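You operate a simulated robot arm through the tools that you are given. There is no shell and no other tool.

Carry out the task below with a simulated robot arm. There is one attempt and no reset: what you move stays moved.

TASK
Wipe lid 57, then give the grease point under it 2 strokes.
Fine: wipe it clean with the grey rag, use the grease pump, put them back and shut the lid. What is to be rubbed or washed off counts as gone when no trace of it is left.

It is judged by the outcome, as a careful person would: the job done as asked, and still so three seconds after it is handed in. It fails if anything else is knocked over, pushed out of place, dropped, spilled or broken. Lids that push on must go on centred and level and be pressed home; caps that screw on are set level and turned clockwise until they are tight.

THE ROBOT
A 6-joint arm with a fingered hand, fixed in place. Base frame: the origin is on the floor under the middle of its stand, x ahead of it, y to its left, z up. Units: m, rad, N and s.
With the tool pointing down near the work surface it reaches from about 0.24 to 0.5 m from the base axis. Its first joint turns from -2.897 to 2.897 rad. Payload 2.3 kg.
The tool frame sits at the grasp point between the pads (the TCP): z along the fingers, y along the line on which they close. The tips reach 0.022 m beyond it. The gripper opens to 0.112 m; its body begins 0.06 m behind the TCP. The gripper is a hand of 3 fingers: y runs from the thumb to the fingers, the wrist lies at [0, 0, -0.218] in the tool frame.
Orientation is that of the tool frame in the base frame, as [roll, pitch, yaw] about the fixed x, y, z axes, in that order (R = Rz(yaw) Ry(pitch) Rx(roll)). With the fingers straight down and closing along the base's y, the tool's x points along the base's -x, its y along +y and its z along -z.

THE INTERFACE
- The arm moves only by the tool step_arm. Its argument "deltas" is a list that holds one entry, the list of rows, each a list of 6 numbers: the shift along the tool's x, y, z in cm, then the turn, a rotation vector about the tool's x, y, z in rad. In form: [[[dx, dy, dz, wx, wy, wz], ...]]. A call has 1 to 20 rows; each row shifts and turns the commanded pose from where the row before left it, along the tool's axes as they then stand. Each row takes 0.2 s and may step no farther than 0.05 m and 0.15 rad from the row before; otherwise, the whole call is refused. A pose out of reach is approached as far as the arm can. The call stops where the force on the tool passes 40 N (or 10 N more than at its start, if that is more) or the arm is blocked; 0.2 s more then pass. In this call time passes only in rows, and 0.2 s behind the last. The reply holds the time, the measured pose of the TCP, the force on the tool along the base axes, the opening and the grip force, in the units named above and with some noise, with the torque about the TCP (base axes, N m) and any sound that the robot's microphone picked up.
- Cameras (640 x 400 px; columns grow to the right, rows downward): "scene" is fixed at [0.0525, -0.6506, 1.6026]; the picture's right is [0.86, -0.52, 0.00], its down [-0.30, -0.50, -0.81] and it looks along [0.42, 0.70, -0.58] (base axes); focal length 358 px, centre (320, 200). "wrist" rides on the gripper at [0.066, 0.003, -0.081] in the tool frame; the picture's right is [-0.05, 1.00, 0.00], its down [-0.77, -0.04, -0.64] and it looks along [-0.64, -0.03, 0.77] (tool axes); focal length 275 px, centre (320, 200). There is no depth. A picture from a camera that has moved, and an enlarged one, comes with that camera's place and axes in the base frame and with its lens.
- get_image(camera): a new picture of that camera. It takes no simulated time.
- move_column(by): slides the trunk up (or, below 0, down) by that many m; the arm rides with it, the base frame stays. It gives what a move gives, with no picture.
- curl_fingers(finger1, finger2, thumb_bend): sets how far each is bent, from 0 (flat) to 1 (curled in); at 0.3 the hand is open as for a grip, at 0.7 the pads meet at the TCP. One left out holds its place. A second passes; each finger stops where it meets its share of the squeeze, and holds until it gets a number again. It is the only way to open and close the hand. It gives what a move gives, with no picture; readings hold the bend of each and the force on the fingers (four entries, about 0 where the hand has none), thumb and palm.
- inspect(camera, box): a new picture of the part [left, top, right, bottom] of that camera's present view, enlarged. It takes no simulated time.
- finish_job(): hands the job in; it is judged then, once.

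Places have to be worked out from the pictures, the camera data and where the tool is seen. Open the gripper and draw the arm clear of the work before you hand the job in, unless the task says otherwise.

The tools are called after "Call:" by a JSON object that holds its "name" and its "arguments". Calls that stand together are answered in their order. step_arm: Moves the arm, as the interface text tells. Its arguments: {"type":"object","properties":{"deltas":{"type":"array","items":{"type":"array","items":{"type":"array","items":{"type":"number"}}}}},"required":["deltas"]} The other tools are called the same way: move_column (by) moves the trunk up or down; curl_fingers (finger1, finger2, thumb_bend) moves the fingers one by one; get_image (camera) takes a picture; inspect (camera, box) takes an enlarged picture of a part of a camera's view; finish_job () hands the job in.

At the start:

```text
t: 0.0
tcp_pos: [0.2379, 0.002, 1.2884]
ee_rot: [3.139, 0.001, 3.14]
wrist_force: [0.0, -0.1, -0.4]
ft_torque: [0.01, 0.0, -0.03]
width: 0.1119
grip_force: 0.0
shape: jaw
bend: [0.3, 0.3, 0.3]
finger forces: [0.1, 0.0, 0.0, 0.0, 0.0, 0.1]
trunk travel left (down, up): [-0.525, 0.065]
```

scene: 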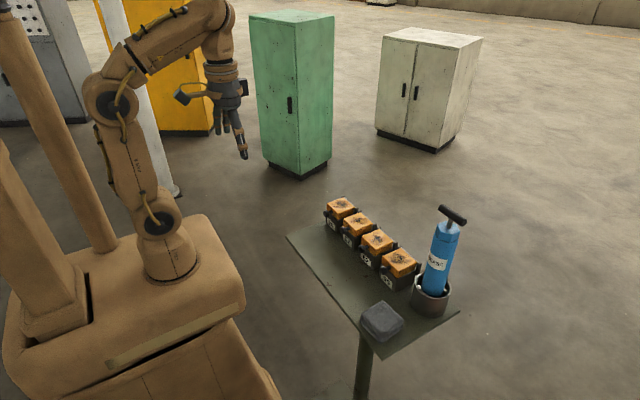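
wrist: 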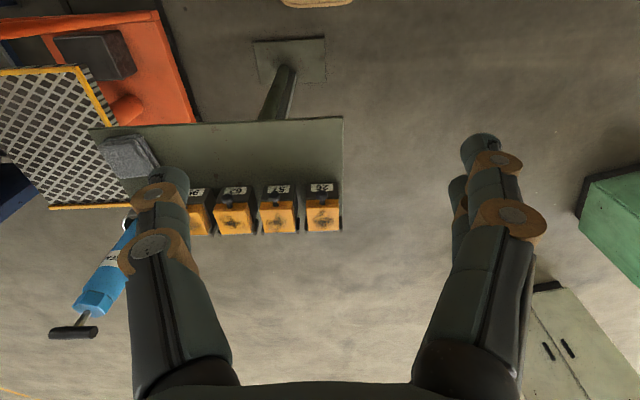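

I start by enlarging the views of the bench to read the labels and see the boxes, rag and pump.

Call:
{"name": "inspect", "arguments": {"camera": "scene", "box": [280, 180, 480, 360]}}

Call:
{"name": "inspect", "arguments": {"camera": "wrist", "box": [40, 110, 360, 350]}}

Call:
{"name": "inspect", "arguments": {"camera": "scene", "box": [310, 185, 430, 300]}}

```text
2.22 times, centred on (380, 270) of scene
camera zoom: at [0.0525, -0.6506, 1.6026], right [0.86, -0.52, 0.0], down [-0.3, -0.5, -0.81], along [0.42, 0.7, -0.58], focal length 796 px, centre (187, 44)
```

zoom: 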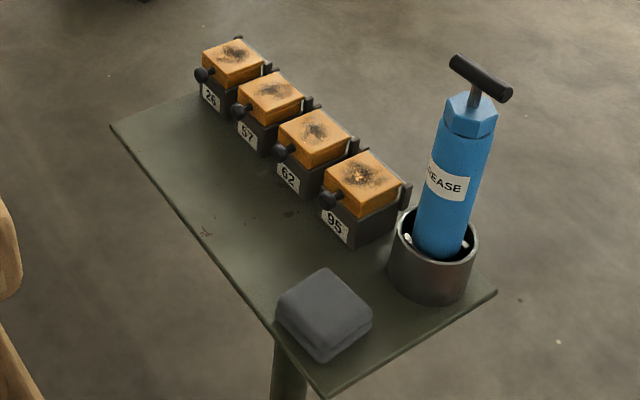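

```text
1.67 times, centred on (200, 230) of wrist
camera zoom: at [0.1714, 0.0052, 1.3687], right [0.05, 1.0, 0.0], down [0.77, -0.04, 0.64], along [0.64, -0.03, -0.77], focal length 459 px, centre (520, 150)
```

zoom: 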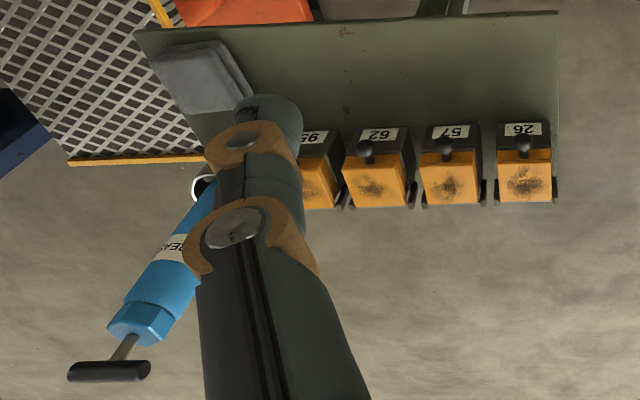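

```text
3.48 times, centred on (370, 242) of scene
camera zoom: at [0.0525, -0.6506, 1.6026], right [0.86, -0.52, 0.0], down [-0.3, -0.5, -0.81], along [0.42, 0.7, -0.58], focal length 1246 px, centre (146, 52)
```

zoom: 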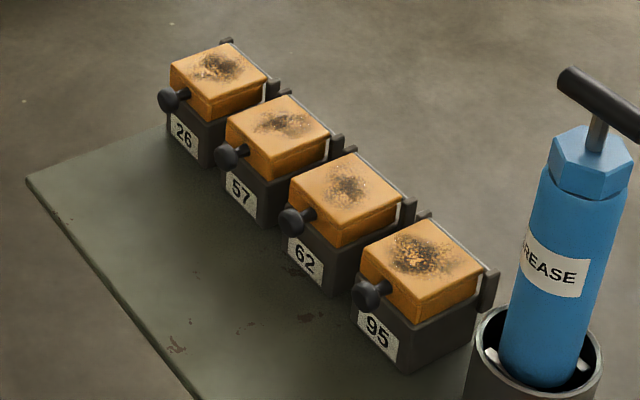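

The lid of 57 triangulates to about (0.51, -0.085, 1.02), the rag to (0.39, -0.33, 0.97) and the pump handle to (0.52, -0.34, 1.20). I move the hand above and in front of lid 57 for a closer look, still well clear of everything.

Call:
{"name": "step_arm", "arguments": {"deltas": [[[-2.5, -1.37, 2.2, 0, 0, 0], [-2.5, -1.37, 2.2, 0, 0, 0], [-2.5, -1.37, 2.2, 0, 0, 0], [-2.5, -1.37, 2.2, 0, 0, 0], [-2.5, -1.37, 2.2, 0, 0, 0], [-2.5, -1.37, 2.2, 0, 0, 0]]]}}

Call:
{"name": "get_image", "arguments": {"camera": "wrist"}}

Call:
{"name": "get_image", "arguments": {"camera": "scene"}}

```text
t: 1.4
tcp_pos: [0.3894, -0.0799, 1.1567]
ee_rot: [3.138, 0.002, 3.141]
wrist_force: [-0.4, -0.3, 0.3]
ft_torque: [0.01, 0.0, -0.01]
width: 0.1119
grip_force: 0.0
shape: jaw
bend: [0.3, 0.3, 0.3]
finger forces: [0.0, 0.0, 0.1, 0.0, 0.1, 0.1]
trunk travel left (down, up): [-0.525, 0.065]
```

```text
taken
camera wrist: at [0.3228, -0.0771, 1.2358], right [0.05, 1.0, 0.0], down [0.77, -0.04, 0.64], along [0.64, -0.03, -0.77], focal length 275 px, centre (320, 200)
```

wrist: 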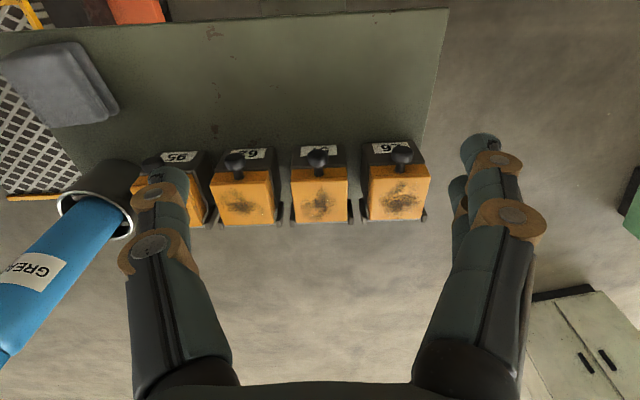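

```text
taken
```

scene: 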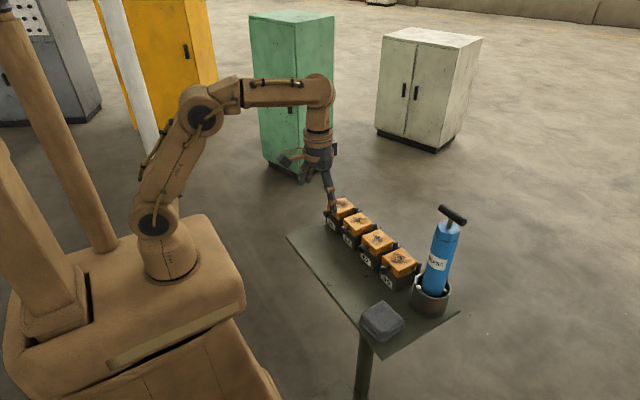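

The view is clear; the thumb is on the left of the picture, the two fingers on the right. I enlarge the boxes, the rag and the pump to measure them.

Call:
{"name": "inspect", "arguments": {"camera": "wrist", "box": [190, 120, 440, 240]}}

Call:
{"name": "inspect", "arguments": {"camera": "wrist", "box": [0, 20, 220, 240]}}

Call:
{"name": "inspect", "arguments": {"camera": "scene", "box": [390, 190, 480, 330]}}

Call:
{"name": "inspect", "arguments": {"camera": "scene", "box": [330, 205, 400, 260]}}

```text
2.56 times, centred on (315, 180) of wrist
camera zoom: at [0.3228, -0.0771, 1.2358], right [0.05, 1.0, 0.0], down [0.77, -0.04, 0.64], along [0.64, -0.03, -0.77], focal length 705 px, centre (333, 251)
```

zoom: 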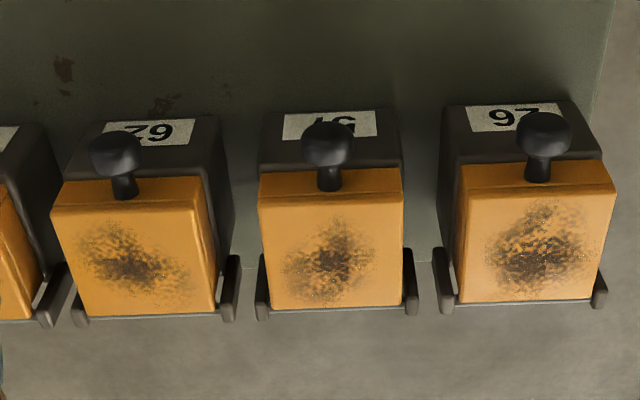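

```text
1.82 times, centred on (110, 130) of wrist
camera zoom: at [0.3228, -0.0771, 1.2358], right [0.05, 1.0, 0.0], down [0.77, -0.04, 0.64], along [0.64, -0.03, -0.77], focal length 500 px, centre (702, 327)
```

zoom: 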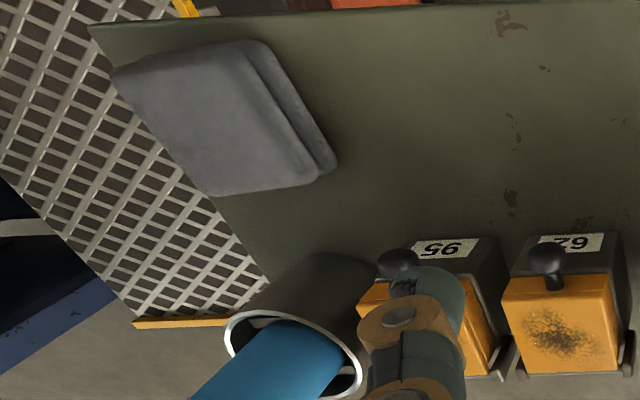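

```text
2.86 times, centred on (435, 260) of scene
camera zoom: at [0.0525, -0.6506, 1.6026], right [0.86, -0.52, 0.0], down [-0.3, -0.5, -0.81], along [0.42, 0.7, -0.58], focal length 1023 px, centre (-9, 29)
```

zoom: 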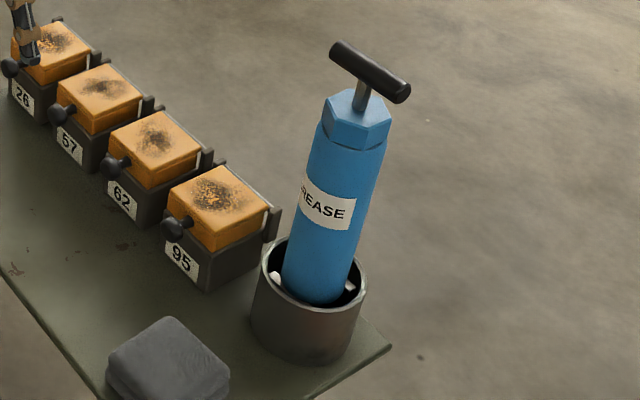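

```text
7.27 times, centred on (365, 232) of scene
camera zoom: at [0.0525, -0.6506, 1.6026], right [0.86, -0.52, 0.0], down [-0.3, -0.5, -0.81], along [0.42, 0.7, -0.58], focal length 2605 px, centre (-7, -36)
```

zoom: 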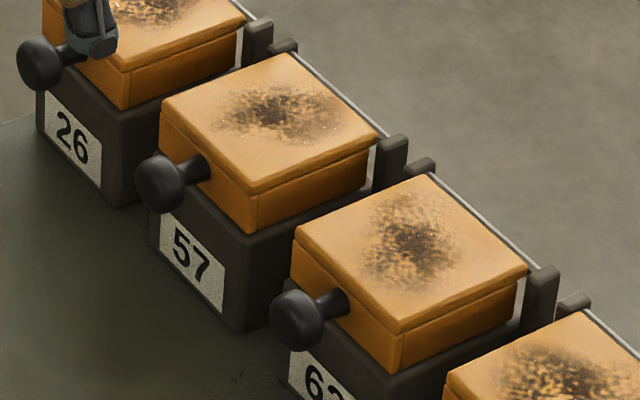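

Lid 57's top spans roughly x 0.478–0.533, y -0.113…-0.058, z≈1.02; table top is near z 0.955. I go over to the rag side at safe height to look at the rag and the pump holder from close by.

Call:
{"name": "step_arm", "arguments": {"deltas": [[[1.2, -3.8, 1.0, 0, 0, 0], [1.2, -3.8, 1.0, 0, 0, 0], [1.2, -3.8, 1.0, 0, 0, 0], [1.2, -3.8, 1.0, 0, 0, 0], [1.2, -3.8, 1.0, 0, 0, 0], [1.2, -3.8, 1.0, 0, 0, 0]]]}}

Call:
{"name": "get_image", "arguments": {"camera": "wrist"}}

Call:
{"name": "inspect", "arguments": {"camera": "scene", "box": [340, 260, 460, 360]}}

```text
t: 2.8
tcp_pos: [0.3144, -0.3096, 1.0961]
ee_rot: [3.138, 0.0, 3.139]
wrist_force: [-0.2, 0.5, 0.1]
ft_torque: [0.04, 0.02, 0.01]
width: 0.1119
grip_force: 0.1
shape: jaw
bend: [0.3, 0.3, 0.3]
finger forces: [0.0, 0.0, 0.0, 0.0, 0.0, 0.0]
trunk travel left (down, up): [-0.525, 0.065]
```

```text
taken
camera wrist: at [0.2484, -0.3065, 1.1763], right [0.05, 1.0, 0.0], down [0.77, -0.04, 0.64], along [0.64, -0.03, -0.77], focal length 275 px, centre (320, 200)
```

wrist: 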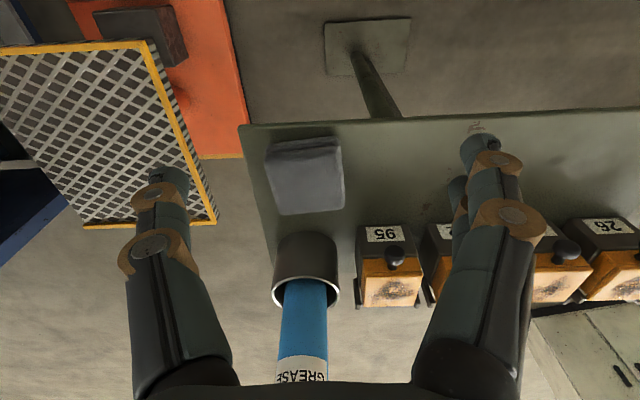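

```text
4.00 times, centred on (400, 310) of scene
camera zoom: at [0.0525, -0.6506, 1.6026], right [0.86, -0.52, 0.0], down [-0.3, -0.5, -0.81], along [0.42, 0.7, -0.58], focal length 1432 px, centre (0, -240)
```

zoom: 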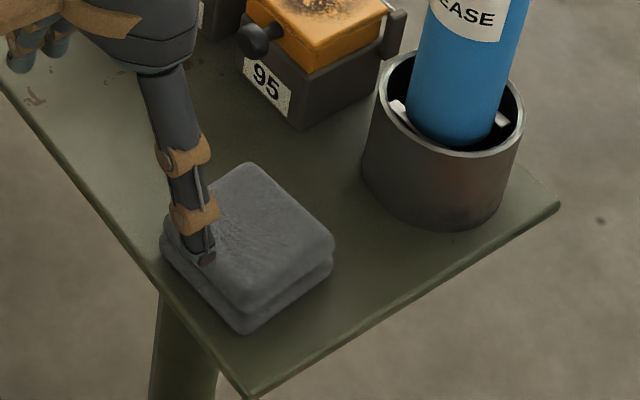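

I enlarge the rag and the cup in this wrist view to fix their positions.

Call:
{"name": "inspect", "arguments": {"camera": "wrist", "box": [230, 110, 430, 320]}}

Call:
{"name": "inspect", "arguments": {"camera": "wrist", "box": [245, 120, 365, 225]}}

```text
1.90 times, centred on (330, 215) of wrist
camera zoom: at [0.2484, -0.3065, 1.1763], right [0.05, 1.0, 0.0], down [0.77, -0.04, 0.64], along [0.64, -0.03, -0.77], focal length 524 px, centre (301, 171)
```

zoom: 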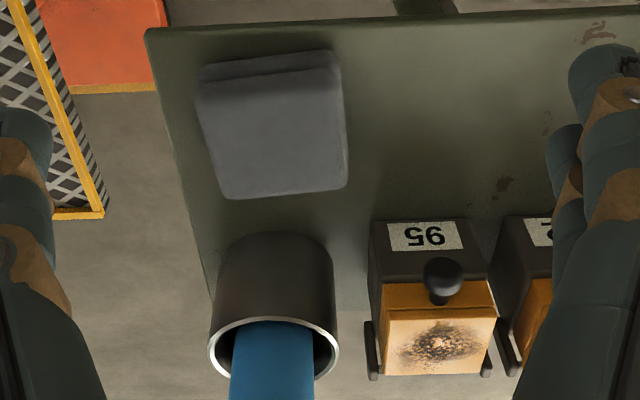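

```text
3.81 times, centred on (305, 172) of wrist
camera zoom: at [0.2484, -0.3065, 1.1763], right [0.05, 1.0, 0.0], down [0.77, -0.04, 0.64], along [0.64, -0.03, -0.77], focal length 1049 px, centre (377, 305)
```

zoom: 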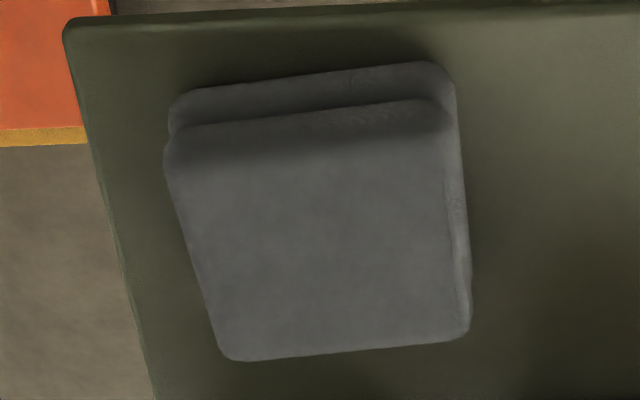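

The rag measures about 0.066 m square and 0.025 thick, centred near (0.396, -0.324) with its top near z 0.975, turned by about +0.07 rad. I move over it at safe height with the hand turned to match.

Call:
{"name": "step_arm", "arguments": {"deltas": [[[-2.72, -0.48, 1.4, 0, 0, 0], [-2.72, -0.48, 1.4, 0, 0, 0], [-2.72, -0.48, 1.4, 0, 0, 0], [0, 0, 0, 0, 0, -0.07]]]}}

Call:
{"name": "get_image", "arguments": {"camera": "wrist"}}

Call:
{"name": "inspect", "arguments": {"camera": "scene", "box": [320, 230, 460, 360]}}

```text
t: 3.8
tcp_pos: [0.3644, -0.2992, 1.0579]
ee_rot: [-3.141, 0.003, -3.074]
wrist_force: [-0.5, -0.1, -0.8]
ft_torque: [-0.03, -0.03, 0.02]
width: 0.1119
grip_force: 0.0
shape: jaw
bend: [0.3, 0.3, 0.3]
finger forces: [0.0, 0.0, 0.0, 0.0, 0.0, 0.0]
out of reach, approached as far as the arm can: row 2, 3
trunk travel left (down, up): [-0.525, 0.065]
```

```text
taken
camera wrist: at [0.2988, -0.3009, 1.1375], right [-0.02, 1.0, 0.0], down [0.77, 0.02, 0.64], along [0.64, 0.01, -0.77], focal length 275 px, centre (320, 200)
```

wrist: 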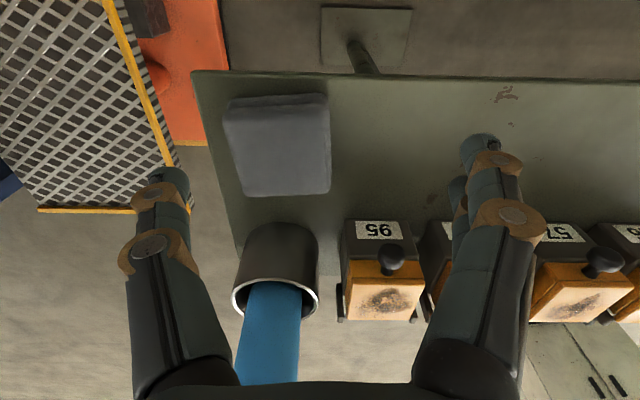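

```text
3.08 times, centred on (390, 295) of scene
camera zoom: at [0.0525, -0.6506, 1.6026], right [0.86, -0.52, 0.0], down [-0.3, -0.5, -0.81], along [0.42, 0.7, -0.58], focal length 1102 px, centre (105, -92)
```

zoom: 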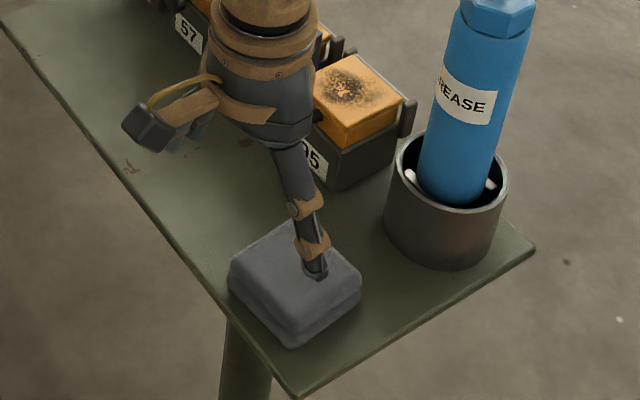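

The arm runs out of radial reach at this height (0.47 m), because the shoulder sits low relative to the wrist. I raise the trunk, which should extend the reach near the table.

Call:
{"name": "move_column", "arguments": {"by": 0.06}}

```text
t: 4.8
tcp_pos: [0.3657, -0.3002, 1.117]
ee_rot: [-3.141, 0.005, -3.073]
wrist_force: [0.8, -0.2, -0.3]
ft_torque: [0.01, 0.03, 0.02]
width: 0.112
grip_force: 0.0
shape: jaw
bend: [0.3, 0.3, 0.3]
finger forces: [0.1, 0.1, 0.0, 0.0, 0.0, 0.0]
trunk travel left (down, up): [-0.585, 0.005]
```

The trunk is up. I lower the hand to z≈1.045 (tips still 5 cm above the rag) and then move outward over the rag.

Call:
{"name": "step_arm", "arguments": {"deltas": [[[0, 0, 3.6, 0, 0, 0], [0, 0, 3.6, 0, 0, 0], [-1.4, -1.3, 0, 0, 0, 0], [-1.4, -1.3, 0, 0, 0, 0]]]}}

Call:
{"name": "get_image", "arguments": {"camera": "wrist"}}

```text
t: 5.8
tcp_pos: [0.3824, -0.3043, 1.0423]
ee_rot: [-3.14, 0.004, -3.072]
wrist_force: [0.3, 0.1, 0.3]
ft_torque: [-0.01, 0.01, 0.01]
width: 0.1119
grip_force: 0.0
shape: jaw
bend: [0.3, 0.3, 0.3]
finger forces: [0.1, 0.0, 0.0, 0.1, 0.0, 0.0]
out of reach, approached as far as the arm can: row 3, 4
trunk travel left (down, up): [-0.585, 0.005]
```

```text
taken
camera wrist: at [0.3164, -0.3051, 1.1225], right [-0.02, 1.0, 0.0], down [0.77, 0.02, 0.64], along [0.64, 0.01, -0.77], focal length 275 px, centre (320, 200)
```

wrist: 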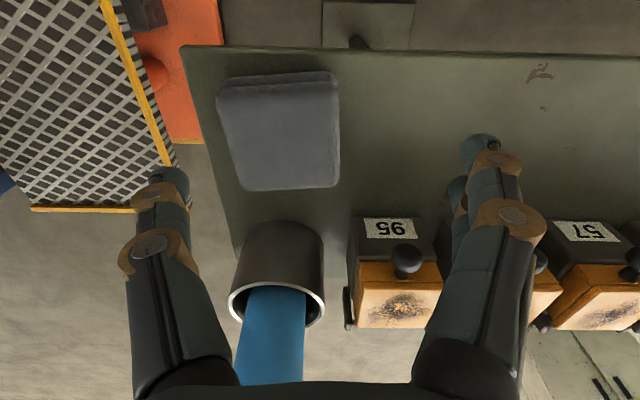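

The tool-down reach limit is about 0.494 m, so the rag at 0.512 needs a slight outward tilt. I tilt the hand 12° outward about its closing axis, staying above the rag, and check where the pose lands.

Call:
{"name": "step_arm", "arguments": {"deltas": [[[0, 0, 0, 0, -0.105, 0], [0, 0, 0, 0, -0.105, 0], [0, 0, 0, 0, 0, 0]]]}}

Call:
{"name": "get_image", "arguments": {"camera": "wrist"}}

Call:
{"name": "inspect", "arguments": {"camera": "scene", "box": [320, 230, 460, 360]}}

```text
t: 6.6
tcp_pos: [0.3821, -0.3032, 1.0434]
ee_rot: [-3.141, 0.213, -3.072]
wrist_force: [1.2, 0.9, -0.5]
ft_torque: [-0.02, 0.03, 0.01]
width: 0.1118
grip_force: 0.0
shape: jaw
bend: [0.3, 0.3, 0.3]
finger forces: [0.1, 0.1, 0.0, 0.0, 0.0, 0.0]
trunk travel left (down, up): [-0.585, 0.005]
```

```text
taken
camera wrist: at [0.3015, -0.306, 1.1072], right [-0.02, 1.0, 0.01], down [0.62, 0.01, 0.79], along [0.79, 0.02, -0.62], focal length 275 px, centre (320, 200)
```

wrist: 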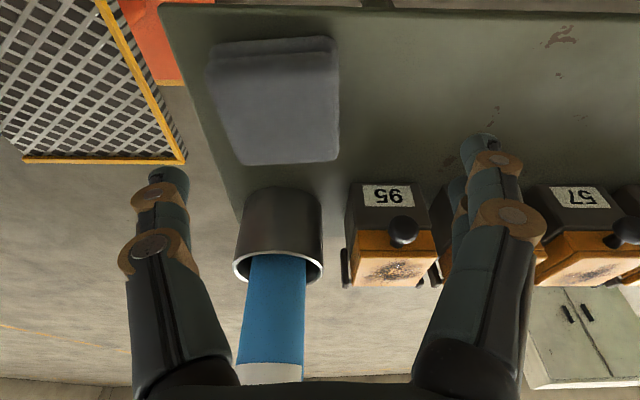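

```text
3.08 times, centred on (390, 295) of scene
camera zoom: at [0.0525, -0.6506, 1.6026], right [0.86, -0.52, 0.0], down [-0.3, -0.5, -0.81], along [0.42, 0.7, -0.58], focal length 1102 px, centre (105, -92)
```

zoom: 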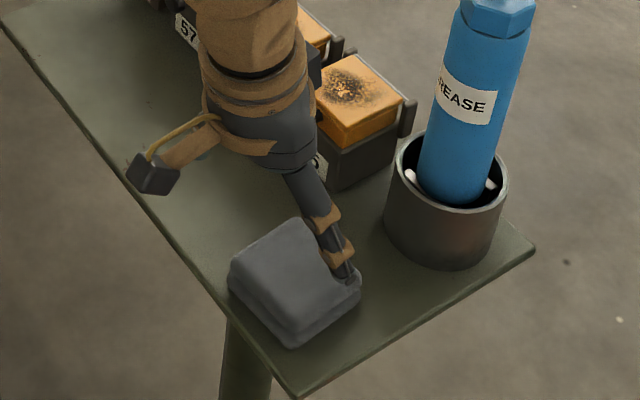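

Reached now. I shift over the rag's centre (0.391, -0.324) and lower to z≈1.0, fingers straddling the rag in y with tips still just above it.

Call:
{"name": "step_arm", "arguments": {"deltas": [[[-0.74, -2.16, 0.16, 0, 0, 0], [0.47, 0, 2.2, 0, 0, 0], [0.47, 0, 2.1, 0, 0, 0]]]}}

Call:
{"name": "get_image", "arguments": {"camera": "wrist"}}

Call:
{"name": "inspect", "arguments": {"camera": "scene", "box": [320, 230, 460, 360]}}

```text
t: 7.4
tcp_pos: [0.3912, -0.3247, 0.9982]
ee_rot: [-3.14, 0.211, -3.071]
wrist_force: [-0.5, -0.7, -0.7]
ft_torque: [0.02, 0.01, -0.04]
width: 0.1119
grip_force: 0.0
shape: jaw
bend: [0.3, 0.3, 0.3]
finger forces: [0.0, 0.0, 0.0, 0.1, 0.0, 0.0]
trunk travel left (down, up): [-0.585, 0.005]
```

```text
taken
camera wrist: at [0.3101, -0.3269, 1.0628], right [-0.02, 1.0, 0.01], down [0.62, 0.01, 0.78], along [0.78, 0.02, -0.62], focal length 275 px, centre (320, 200)
```

wrist: 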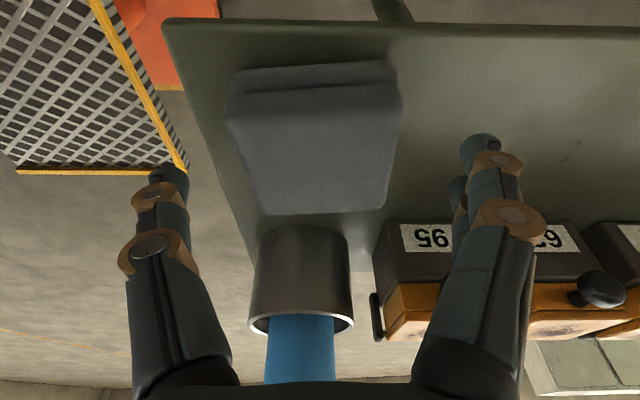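

```text
3.08 times, centred on (390, 295) of scene
camera zoom: at [0.0525, -0.6506, 1.6026], right [0.86, -0.52, 0.0], down [-0.3, -0.5, -0.81], along [0.42, 0.7, -0.58], focal length 1102 px, centre (105, -92)
```

zoom: 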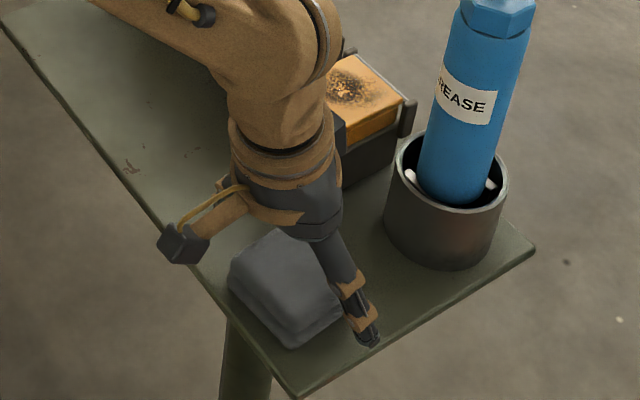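

The rag lies squarely between thumb and fingers. I go down to z≈0.983 (tips ~1 cm above the table) and then close the hand on it.

Call:
{"name": "step_arm", "arguments": {"deltas": [[[0.16, -0.08, 0.75, 0, 0, 0], [0.16, -0.07, 0.75, 0, 0, 0]]]}}

Call:
{"name": "curl_fingers", "arguments": {"finger1": 0.48, "finger2": 0.48, "thumb_bend": 0.48}}

Call:
{"name": "inspect", "arguments": {"camera": "scene", "box": [320, 230, 460, 360]}}

Call:
{"name": "get_image", "arguments": {"camera": "wrist"}}

```text
t: 8.0
tcp_pos: [0.3921, -0.3257, 0.9837]
ee_rot: [-3.141, 0.212, -3.074]
wrist_force: [0.0, -0.9, 0.2]
ft_torque: [-0.04, 0.02, -0.02]
width: 0.1118
grip_force: 0.0
shape: jaw
bend: [0.3, 0.3, 0.3]
finger forces: [0.1, 0.1, 0.0, 0.0, 0.0, 0.0]
trunk travel left (down, up): [-0.585, 0.005]
```

```text
t: 9.0
tcp_pos: [0.3906, -0.3254, 0.9841]
ee_rot: [3.141, 0.213, -3.071]
wrist_force: [0.0, 0.8, 0.4]
ft_torque: [0.02, -0.01, 0.02]
width: 0.0655
grip_force: 1.5
shape: fingers
bend: [0.46, 0.46, 0.47]
finger forces: [0.9, 1.0, 0.0, 0.1, 1.7, 0.0]
trunk travel left (down, up): [-0.585, 0.005]
```

```text
3.08 times, centred on (390, 295) of scene
camera zoom: at [0.0525, -0.6506, 1.6026], right [0.86, -0.52, 0.0], down [-0.3, -0.5, -0.81], along [0.42, 0.7, -0.58], focal length 1102 px, centre (105, -92)
```

zoom: 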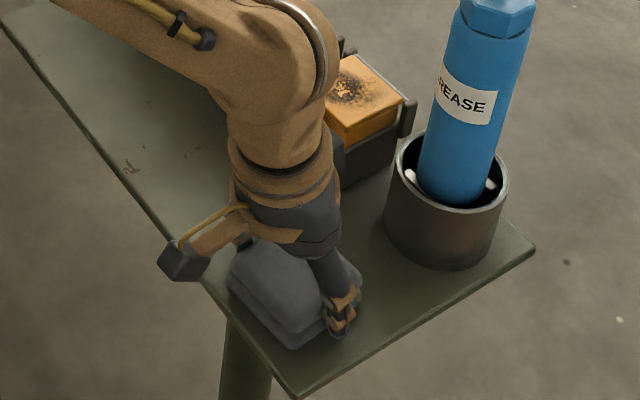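

```text
taken
camera wrist: at [0.3103, -0.3281, 1.0478], right [-0.02, 1.0, 0.01], down [0.62, 0.01, 0.78], along [0.78, 0.02, -0.62], focal length 275 px, centre (320, 200)
```

wrist: 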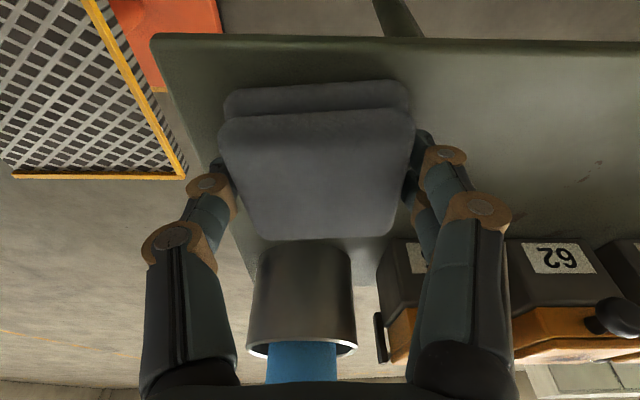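

Contact at 6.5 cm width with light force. I squeeze a little firmer before lifting.

Call:
{"name": "curl_fingers", "arguments": {"finger1": 0.54, "finger2": 0.54, "thumb_bend": 0.54}}

```text
t: 10.0
tcp_pos: [0.3921, -0.3247, 0.9843]
ee_rot: [3.14, 0.213, -3.073]
wrist_force: [-0.8, 0.1, 0.0]
ft_torque: [0.01, 0.01, -0.02]
width: 0.0635
grip_force: 8.0
shape: fingers
bend: [0.47, 0.47, 0.5]
finger forces: [4.0, 4.1, 0.1, 0.0, 7.9, 0.0]
trunk travel left (down, up): [-0.585, 0.005]
```

Grip is firm at 8 N. I lift the rag straight up 9 cm and check that it comes along.

Call:
{"name": "step_arm", "arguments": {"deltas": [[[-0.3, 0, -1.4, 0, 0, 0], [-0.63, 0, -2.93, 0, 0, 0], [-0.63, 0, -2.93, 0, 0, 0], [-0.4, 0, -1.9, 0, 0, 0]]]}}

Call:
{"name": "get_image", "arguments": {"camera": "wrist"}}

Call:
{"name": "inspect", "arguments": {"camera": "scene", "box": [320, 200, 460, 330]}}

```text
t: 11.0
tcp_pos: [0.3916, -0.3257, 1.078]
ee_rot: [3.141, 0.212, -3.074]
wrist_force: [0.2, -0.5, -1.2]
ft_torque: [-0.01, 0.0, 0.01]
width: 0.0635
grip_force: 7.2
shape: fingers
bend: [0.47, 0.47, 0.5]
finger forces: [3.9, 3.9, 0.0, 0.0, 7.8, 0.0]
trunk travel left (down, up): [-0.585, 0.005]
```

```text
taken
camera wrist: at [0.3106, -0.3285, 1.1417], right [-0.02, 1.0, 0.01], down [0.62, 0.01, 0.78], along [0.78, 0.02, -0.62], focal length 275 px, centre (320, 200)
```

wrist: 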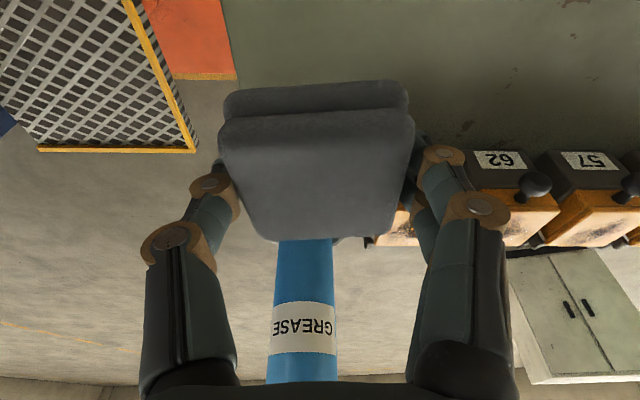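

```text
3.08 times, centred on (390, 265) of scene
camera zoom: at [0.0525, -0.6506, 1.6026], right [0.86, -0.52, 0.0], down [-0.3, -0.5, -0.81], along [0.42, 0.7, -0.58], focal length 1102 px, centre (105, 0)
```

zoom: 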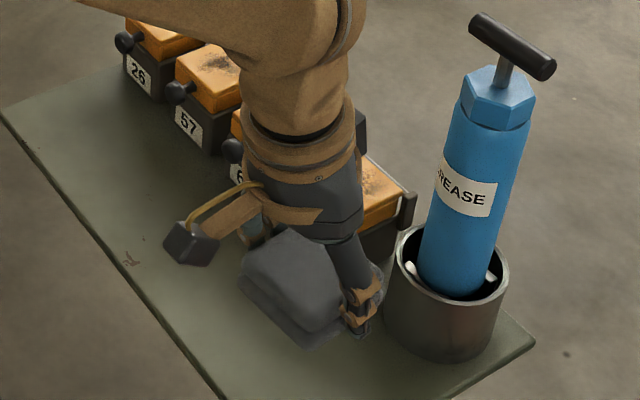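

The rag is securely held. I carry it at z≈1.09 across to just in front of lid 57 and square the hand up with the lid.

Call:
{"name": "step_arm", "arguments": {"deltas": [[[-1.11, 3.95, -0.05, 0, 0, 0], [-1.11, 3.95, -0.05, 0, 0, 0], [-1.11, 3.95, -0.05, 0, 0, 0], [-1.11, 3.95, -0.05, 0, 0, 0], [-1.11, 3.95, -0.05, 0, 0, 0], [-1.11, 3.95, -0.05, 0, 0, 0], [0, 0, 0, 0.0142, 0, 0.0661]]]}}

Call:
{"name": "get_image", "arguments": {"camera": "wrist"}}

Call:
{"name": "get_image", "arguments": {"camera": "scene"}}

```text
t: 12.6
tcp_pos: [0.4379, -0.0851, 1.0932]
ee_rot: [-3.142, 0.213, -3.141]
wrist_force: [-0.5, 0.7, -0.5]
ft_torque: [0.01, 0.0, -0.01]
width: 0.0632
grip_force: 7.4
shape: fingers
bend: [0.48, 0.47, 0.5]
finger forces: [3.7, 3.7, 0.0, 0.1, 7.6, 0.0]
trunk travel left (down, up): [-0.585, 0.005]
```

```text
taken
camera wrist: at [0.3576, -0.0819, 1.1578], right [0.05, 1.0, 0.01], down [0.62, -0.04, 0.78], along [0.78, -0.03, -0.62], focal length 275 px, centre (320, 200)
```

wrist: 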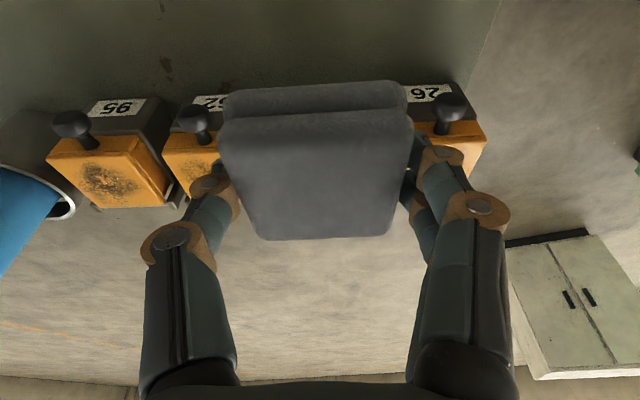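

```text
taken
```

scene: 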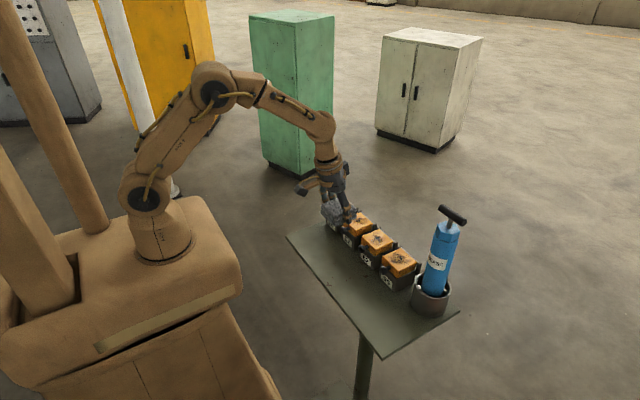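

Aligned. I move forward over lid 57 with the rag's underside still about 3 cm above the lid.

Call:
{"name": "step_arm", "arguments": {"deltas": [[[-3.1, 0, 1.0, 0, 0, 0], [-3.1, 0, 1.0, 0, 0, 0]]]}}

Call:
{"name": "get_image", "arguments": {"camera": "wrist"}}

Call:
{"name": "inspect", "arguments": {"camera": "scene", "box": [300, 180, 420, 290]}}

```text
t: 13.2
tcp_pos: [0.5056, -0.085, 1.0866]
ee_rot: [-3.141, 0.212, 3.142]
wrist_force: [-0.2, 0.3, -0.6]
ft_torque: [0.03, 0.03, 0.0]
width: 0.0634
grip_force: 7.2
shape: fingers
bend: [0.48, 0.48, 0.5]
finger forces: [3.7, 3.7, 0.0, 0.0, 7.5, 0.0]
trunk travel left (down, up): [-0.585, 0.005]
```

```text
taken
camera wrist: at [0.424, -0.0817, 1.1511], right [0.05, 1.0, 0.01], down [0.62, -0.04, 0.78], along [0.78, -0.03, -0.62], focal length 275 px, centre (320, 200)
```

wrist: 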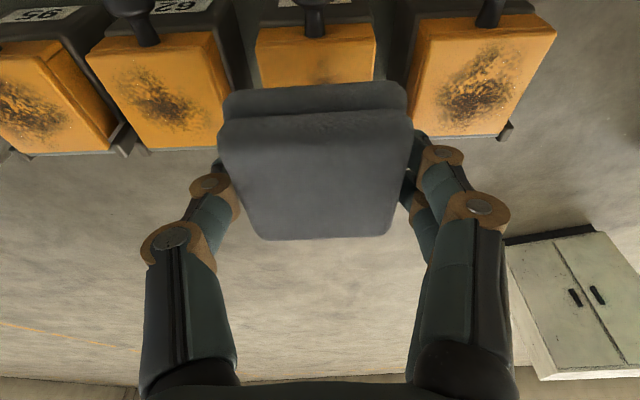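

```text
3.64 times, centred on (360, 235) of scene
camera zoom: at [0.0525, -0.6506, 1.6026], right [0.86, -0.52, 0.0], down [-0.3, -0.5, -0.81], along [0.42, 0.7, -0.58], focal length 1302 px, centre (174, 73)
```

zoom: 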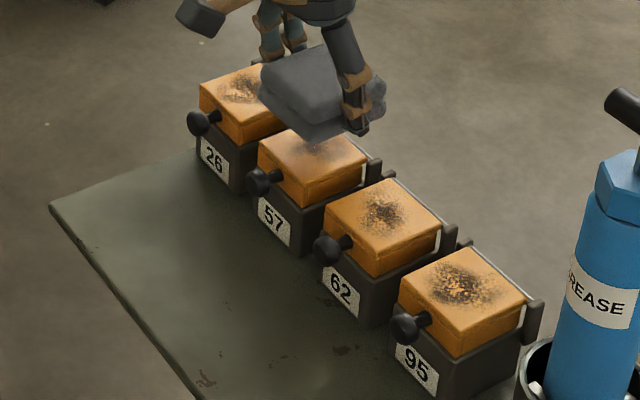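

The rag is directly above the lid. I lower in small steps and watch the force for contact.

Call:
{"name": "step_arm", "arguments": {"deltas": [[[0.32, 0, 1.47, 0, 0, 0], [0.21, 0, 0.98, 0, 0, 0], [0.04, 0, 0.2, 0, 0, 0], [0.04, 0, 0.2, 0, 0, 0]]]}}

Call:
{"name": "inspect", "arguments": {"camera": "scene", "box": [300, 180, 420, 290]}}

```text
t: 14.2
tcp_pos: [0.504, -0.084, 1.0584]
ee_rot: [3.141, 0.212, -3.14]
wrist_force: [0.4, -0.4, -1.1]
ft_torque: [-0.02, 0.01, -0.04]
width: 0.0636
grip_force: 7.7
shape: fingers
bend: [0.48, 0.48, 0.5]
finger forces: [3.8, 3.8, 0.0, 0.0, 7.5, 0.0]
trunk travel left (down, up): [-0.585, 0.005]
```

```text
3.64 times, centred on (360, 235) of scene
camera zoom: at [0.0525, -0.6506, 1.6026], right [0.86, -0.52, 0.0], down [-0.3, -0.5, -0.81], along [0.42, 0.7, -0.58], focal length 1302 px, centre (174, 73)
```

zoom: 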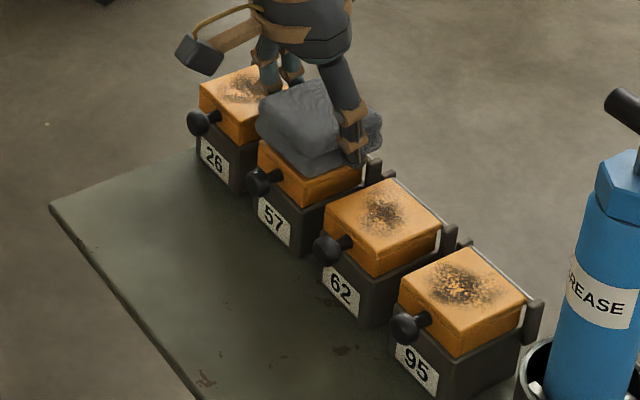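

Nearly touching. I continue down in 1.5 mm steps.

Call:
{"name": "step_arm", "arguments": {"deltas": [[[0.03, 0, 0.15, 0, 0, 0], [0.03, 0, 0.15, 0, 0, 0]]]}}

Call:
{"name": "step_arm", "arguments": {"deltas": [[[0.03, 0, 0.15, 0, 0, 0]]]}}

Call:
{"name": "step_arm", "arguments": {"deltas": [[[0.03, 0, 0.15, 0, 0, 0]]]}}

```text
t: 14.8
tcp_pos: [0.5049, -0.0859, 1.0558]
ee_rot: [3.141, 0.212, -3.141]
wrist_force: [1.1, 0.4, -0.6]
ft_torque: [0.02, 0.02, 0.01]
width: 0.0633
grip_force: 7.6
shape: fingers
bend: [0.48, 0.48, 0.5]
finger forces: [3.7, 3.9, 0.0, 0.1, 7.5, 0.0]
trunk travel left (down, up): [-0.585, 0.005]
```

```text
t: 15.2
tcp_pos: [0.5052, -0.0861, 1.0539]
ee_rot: [-3.141, 0.213, -3.141]
wrist_force: [0.3, -0.8, 0.8]
ft_torque: [0.02, 0.02, -0.01]
width: 0.0631
grip_force: 7.8
shape: fingers
bend: [0.48, 0.48, 0.5]
finger forces: [3.8, 3.8, 0.0, 0.0, 7.5, 0.1]
trunk travel left (down, up): [-0.585, 0.005]
```

```text
t: 15.6
tcp_pos: [0.504, -0.0846, 1.053]
ee_rot: [3.141, 0.215, 3.141]
wrist_force: [0.2, 0.4, 3.6]
ft_torque: [0.1, -0.02, 0.01]
width: 0.0634
grip_force: 8.2
shape: fingers
bend: [0.48, 0.48, 0.5]
finger forces: [3.9, 4.0, 0.0, 0.0, 7.9, 0.1]
trunk travel left (down, up): [-0.585, 0.005]
```

Contact confirmed at z≈1.053 with about 4 N. I press slightly more and rub back and forth in x and y with about 1–1.5 cm strokes.

Call:
{"name": "step_arm", "arguments": {"deltas": [[[0.02, 0, 0.1, 0, 0, 0], [0.98, 0, -0.21, 0, 0, 0], [0.5, 0, -0.11, 0, 0, 0], [-0.98, 0, 0.21, 0, 0, 0], [-0.98, 0, 0.21, 0, 0, 0], [-0.5, 0, 0.11, 0, 0, 0], [0.98, 0, -0.21, 0, 0, 0], [0, 1.0, 0, 0, 0, 0], [0, -1.0, 0, 0, 0, 0], [0, -1.0, 0, 0, 0, 0], [0, 1.0, 0, 0, 0, 0]]]}}

```text
t: 18.0
tcp_pos: [0.5042, -0.0859, 1.0515]
ee_rot: [-3.141, 0.213, -3.141]
wrist_force: [0.6, -3.0, 4.7]
ft_torque: [-0.03, -0.03, 0.02]
width: 0.0634
grip_force: 7.9
shape: fingers
bend: [0.49, 0.49, 0.5]
finger forces: [3.4, 3.5, 0.1, 0.0, 9.4, 0.1]
trunk travel left (down, up): [-0.585, 0.005]
```

The rubbing went smoothly with about 5 N. I do another round, then lift and draw back to look at the lid.

Call:
{"name": "step_arm", "arguments": {"deltas": [[[0, 1.0, 0, 0, 0, 0], [0.98, 0, -0.21, 0, 0, 0], [0, -1.0, 0, 0, 0, 0], [0, -1.0, 0, 0, 0, 0], [-0.98, 0, 0.21, 0, 0, 0], [-0.98, 0, 0.21, 0, 0, 0], [0, 1.0, 0, 0, 0, 0], [0, 1.0, 0, 0, 0, 0], [0.98, 0, -0.21, 0, 0, 0], [0, -1.0, 0, 0, 0, 0], [-0.63, 0, -2.93, 0, 0, 0], [2.9, 0, -1.5, 0, 0, 0], [3.5, 0, -1.0, 0, 0, 0]]]}}

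Call:
{"name": "inspect", "arguments": {"camera": "scene", "box": [300, 180, 420, 290]}}

Call:
{"name": "get_image", "arguments": {"camera": "wrist"}}

```text
t: 20.8
tcp_pos: [0.4355, -0.0849, 1.0922]
ee_rot: [-3.141, 0.216, 3.141]
wrist_force: [0.0, 0.0, -0.7]
ft_torque: [-0.01, -0.01, 0.01]
width: 0.0635
grip_force: 8.2
shape: fingers
bend: [0.49, 0.48, 0.5]
finger forces: [3.9, 4.0, 0.1, 0.0, 7.9, 0.0]
trunk travel left (down, up): [-0.585, 0.005]
```

```text
3.64 times, centred on (360, 235) of scene
camera zoom: at [0.0525, -0.6506, 1.6026], right [0.86, -0.52, 0.0], down [-0.3, -0.5, -0.81], along [0.42, 0.7, -0.58], focal length 1302 px, centre (174, 73)
```

zoom: 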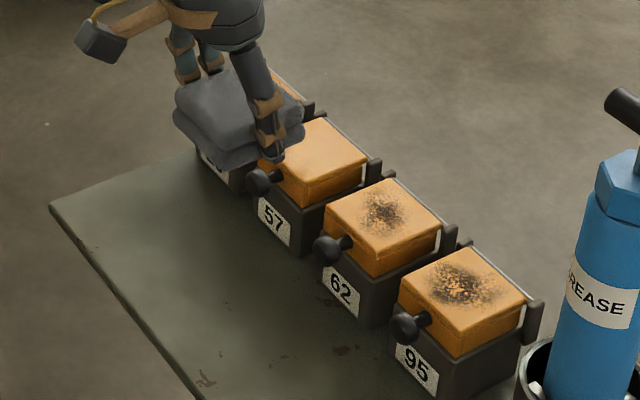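

```text
taken
camera wrist: at [0.3541, -0.0817, 1.1571], right [0.05, 1.0, 0.01], down [0.62, -0.04, 0.79], along [0.79, -0.03, -0.62], focal length 275 px, centre (320, 200)
```

wrist: 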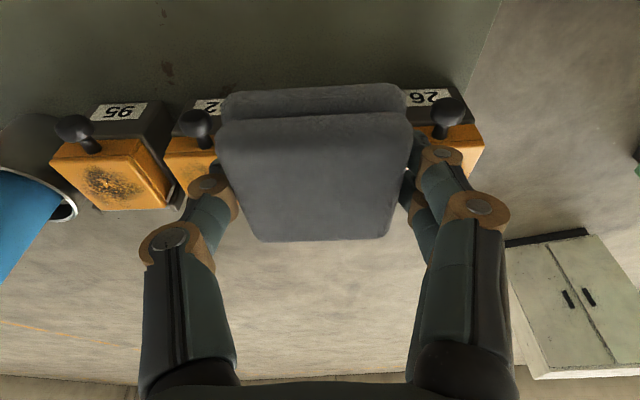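

The visible part of the lid looks clean. I pull further back and check the whole top closely before putting the rag away.

Call:
{"name": "step_arm", "arguments": {"deltas": [[[3.9, 0, -0.85, 0, 0, 0], [3.9, 0, -0.85, 0, 0, 0]]]}}

Call:
{"name": "inspect", "arguments": {"camera": "scene", "box": [335, 205, 395, 255]}}

Call:
{"name": "get_image", "arguments": {"camera": "wrist"}}

```text
t: 21.4
tcp_pos: [0.3554, -0.0843, 1.0937]
ee_rot: [-3.141, 0.216, -3.141]
wrist_force: [0.7, 0.6, -0.2]
ft_torque: [-0.01, -0.04, -0.02]
width: 0.0635
grip_force: 7.6
shape: fingers
bend: [0.49, 0.48, 0.5]
finger forces: [3.9, 4.1, 0.0, 0.0, 7.8, 0.1]
trunk travel left (down, up): [-0.585, 0.005]
```

```text
8.00 times, centred on (365, 230) of scene
camera zoom: at [0.0525, -0.6506, 1.6026], right [0.86, -0.52, 0.0], down [-0.3, -0.5, -0.81], along [0.42, 0.7, -0.58], focal length 2865 px, centre (-40, -40)
```

zoom: 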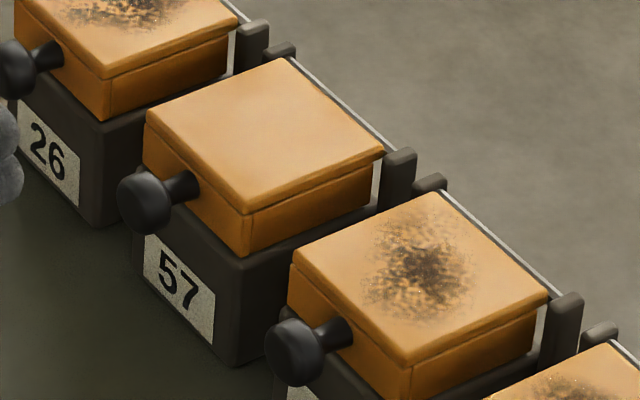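

```text
taken
camera wrist: at [0.2748, -0.0816, 1.1574], right [0.05, 1.0, 0.01], down [0.62, -0.04, 0.79], along [0.78, -0.03, -0.62], focal length 275 px, centre (320, 200)
```

wrist: 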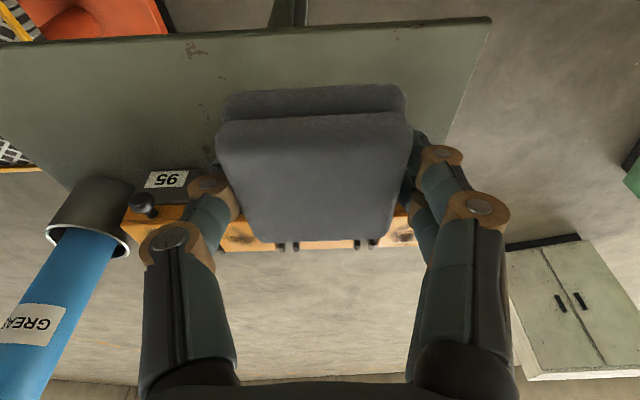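

Lid 57 is spotless now. I carry the rag back above its original place and turn it to its original angle.

Call:
{"name": "step_arm", "arguments": {"deltas": [[[-0.48, -4.01, 0.4, 0, 0, 0], [-0.48, -4.01, 0.4, 0, 0, 0], [-0.48, -4.01, 0.7, 0, 0, 0], [-0.48, -4.01, 0.7, 0, 0, 0], [-0.48, -4.01, 0.9, 0, 0, 0], [-0.48, -4.01, 0.9, 0, 0, 0], [0, 0, 0, -0.0144, 0, -0.0664]]]}}

Call:
{"name": "get_image", "arguments": {"camera": "wrist"}}

```text
t: 23.0
tcp_pos: [0.394, -0.3253, 1.0594]
ee_rot: [-3.142, 0.212, -3.074]
wrist_force: [0.5, 0.2, -1.2]
ft_torque: [0.01, -0.06, 0.01]
width: 0.0638
grip_force: 7.3
shape: fingers
bend: [0.49, 0.48, 0.5]
finger forces: [3.8, 3.8, 0.0, 0.0, 7.6, 0.0]
trunk travel left (down, up): [-0.585, 0.005]
```

```text
taken
camera wrist: at [0.3123, -0.3276, 1.1236], right [-0.02, 1.0, 0.01], down [0.62, 0.01, 0.78], along [0.78, 0.02, -0.62], focal length 275 px, centre (320, 200)
```

wrist: 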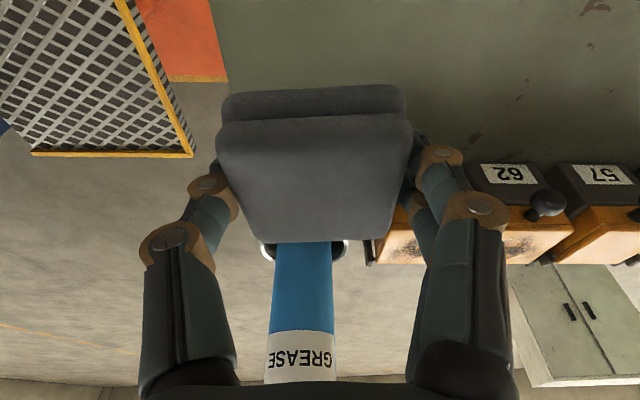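

Right above the original spot. I lower it, then finish in small steps until it touches the table.

Call:
{"name": "step_arm", "arguments": {"deltas": [[[0.52, 0, 2.2, 0, 0, 0], [0.52, 0, 2.2, 0, 0, 0], [0.45, 0, 1.95, 0, 0, 0], [0.1, 0, 0.4, 0, 0, 0]]]}}

Call:
{"name": "step_arm", "arguments": {"deltas": [[[0.04, 0, 0.2, 0, 0, 0]]]}}

Call:
{"name": "step_arm", "arguments": {"deltas": [[[0.04, 0, 0.2, 0, 0, 0]]]}}

```text
t: 24.0
tcp_pos: [0.3932, -0.3251, 0.9891]
ee_rot: [3.141, 0.211, -3.073]
wrist_force: [0.0, -0.2, -0.7]
ft_torque: [0.0, 0.03, 0.0]
width: 0.0634
grip_force: 7.8
shape: fingers
bend: [0.49, 0.48, 0.5]
finger forces: [3.6, 3.8, 0.0, 0.1, 7.4, 0.0]
trunk travel left (down, up): [-0.585, 0.005]
```

```text
t: 24.4
tcp_pos: [0.3919, -0.3272, 0.9884]
ee_rot: [3.141, 0.212, -3.074]
wrist_force: [-1.2, 0.0, -0.3]
ft_torque: [0.0, -0.04, 0.02]
width: 0.0638
grip_force: 7.5
shape: fingers
bend: [0.49, 0.48, 0.5]
finger forces: [3.6, 3.8, 0.0, 0.0, 7.6, 0.0]
trunk travel left (down, up): [-0.585, 0.005]
```

```text
t: 24.8
tcp_pos: [0.3932, -0.325, 0.9867]
ee_rot: [3.14, 0.214, -3.074]
wrist_force: [0.8, -0.2, 0.4]
ft_torque: [0.01, 0.01, -0.03]
width: 0.0634
grip_force: 8.1
shape: fingers
bend: [0.49, 0.48, 0.5]
finger forces: [3.7, 3.8, 0.0, 0.1, 7.5, 0.0]
trunk travel left (down, up): [-0.585, 0.005]
```

No clear contact yet; I go on in 1–2 mm steps.

Call:
{"name": "step_arm", "arguments": {"deltas": [[[0.03, 0, 0.15, 0, 0, 0]]]}}

Call:
{"name": "step_arm", "arguments": {"deltas": [[[0.03, 0, 0.12, 0, 0, 0]]]}}

```text
t: 25.2
tcp_pos: [0.3926, -0.3265, 0.9842]
ee_rot: [3.141, 0.215, -3.073]
wrist_force: [-0.2, -0.2, -0.6]
ft_torque: [-0.01, -0.01, 0.01]
width: 0.0634
grip_force: 7.1
shape: fingers
bend: [0.49, 0.48, 0.5]
finger forces: [3.7, 3.8, 0.0, 0.0, 7.5, 0.0]
trunk travel left (down, up): [-0.585, 0.005]
```

```text
t: 25.6
tcp_pos: [0.3929, -0.3267, 0.9829]
ee_rot: [3.141, 0.213, -3.074]
wrist_force: [1.0, 1.0, -0.3]
ft_torque: [-0.01, 0.01, -0.01]
width: 0.0637
grip_force: 7.2
shape: fingers
bend: [0.49, 0.48, 0.5]
finger forces: [3.8, 3.9, 0.1, 0.0, 7.5, 0.0]
trunk travel left (down, up): [-0.585, 0.005]
```

Still free (the rag may have been pushed up a little in the grip while rubbing). Continue down gently.

Call:
{"name": "step_arm", "arguments": {"deltas": [[[0.03, 0, 0.12, 0, 0, 0]]]}}

Call:
{"name": "step_arm", "arguments": {"deltas": [[[0.03, 0, 0.12, 0, 0, 0]]]}}

Call:
{"name": "inspect", "arguments": {"camera": "scene", "box": [340, 270, 440, 350]}}

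```text
t: 26.0
tcp_pos: [0.3932, -0.3257, 0.9826]
ee_rot: [-3.141, 0.212, -3.073]
wrist_force: [-0.3, -0.5, 0.7]
ft_torque: [0.03, 0.02, -0.01]
width: 0.0637
grip_force: 8.0
shape: fingers
bend: [0.49, 0.49, 0.5]
finger forces: [3.7, 3.7, 0.0, 0.0, 7.8, 0.0]
trunk travel left (down, up): [-0.585, 0.005]
```

```text
t: 26.4
tcp_pos: [0.3935, -0.326, 0.9822]
ee_rot: [-3.14, 0.213, -3.073]
wrist_force: [1.9, 0.1, 5.4]
ft_torque: [0.07, -0.02, 0.02]
width: 0.0635
grip_force: 7.3
shape: fingers
bend: [0.49, 0.49, 0.5]
finger forces: [3.8, 3.7, 0.0, 0.0, 7.9, 0.1]
trunk travel left (down, up): [-0.585, 0.005]
```

```text
5.00 times, centred on (390, 310) of scene
camera zoom: at [0.0525, -0.6506, 1.6026], right [0.86, -0.52, 0.0], down [-0.3, -0.5, -0.81], along [0.42, 0.7, -0.58], focal length 1791 px, centre (-30, -350)
```

zoom: 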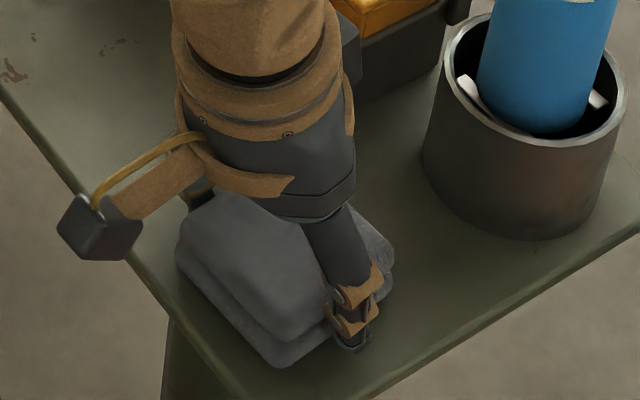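

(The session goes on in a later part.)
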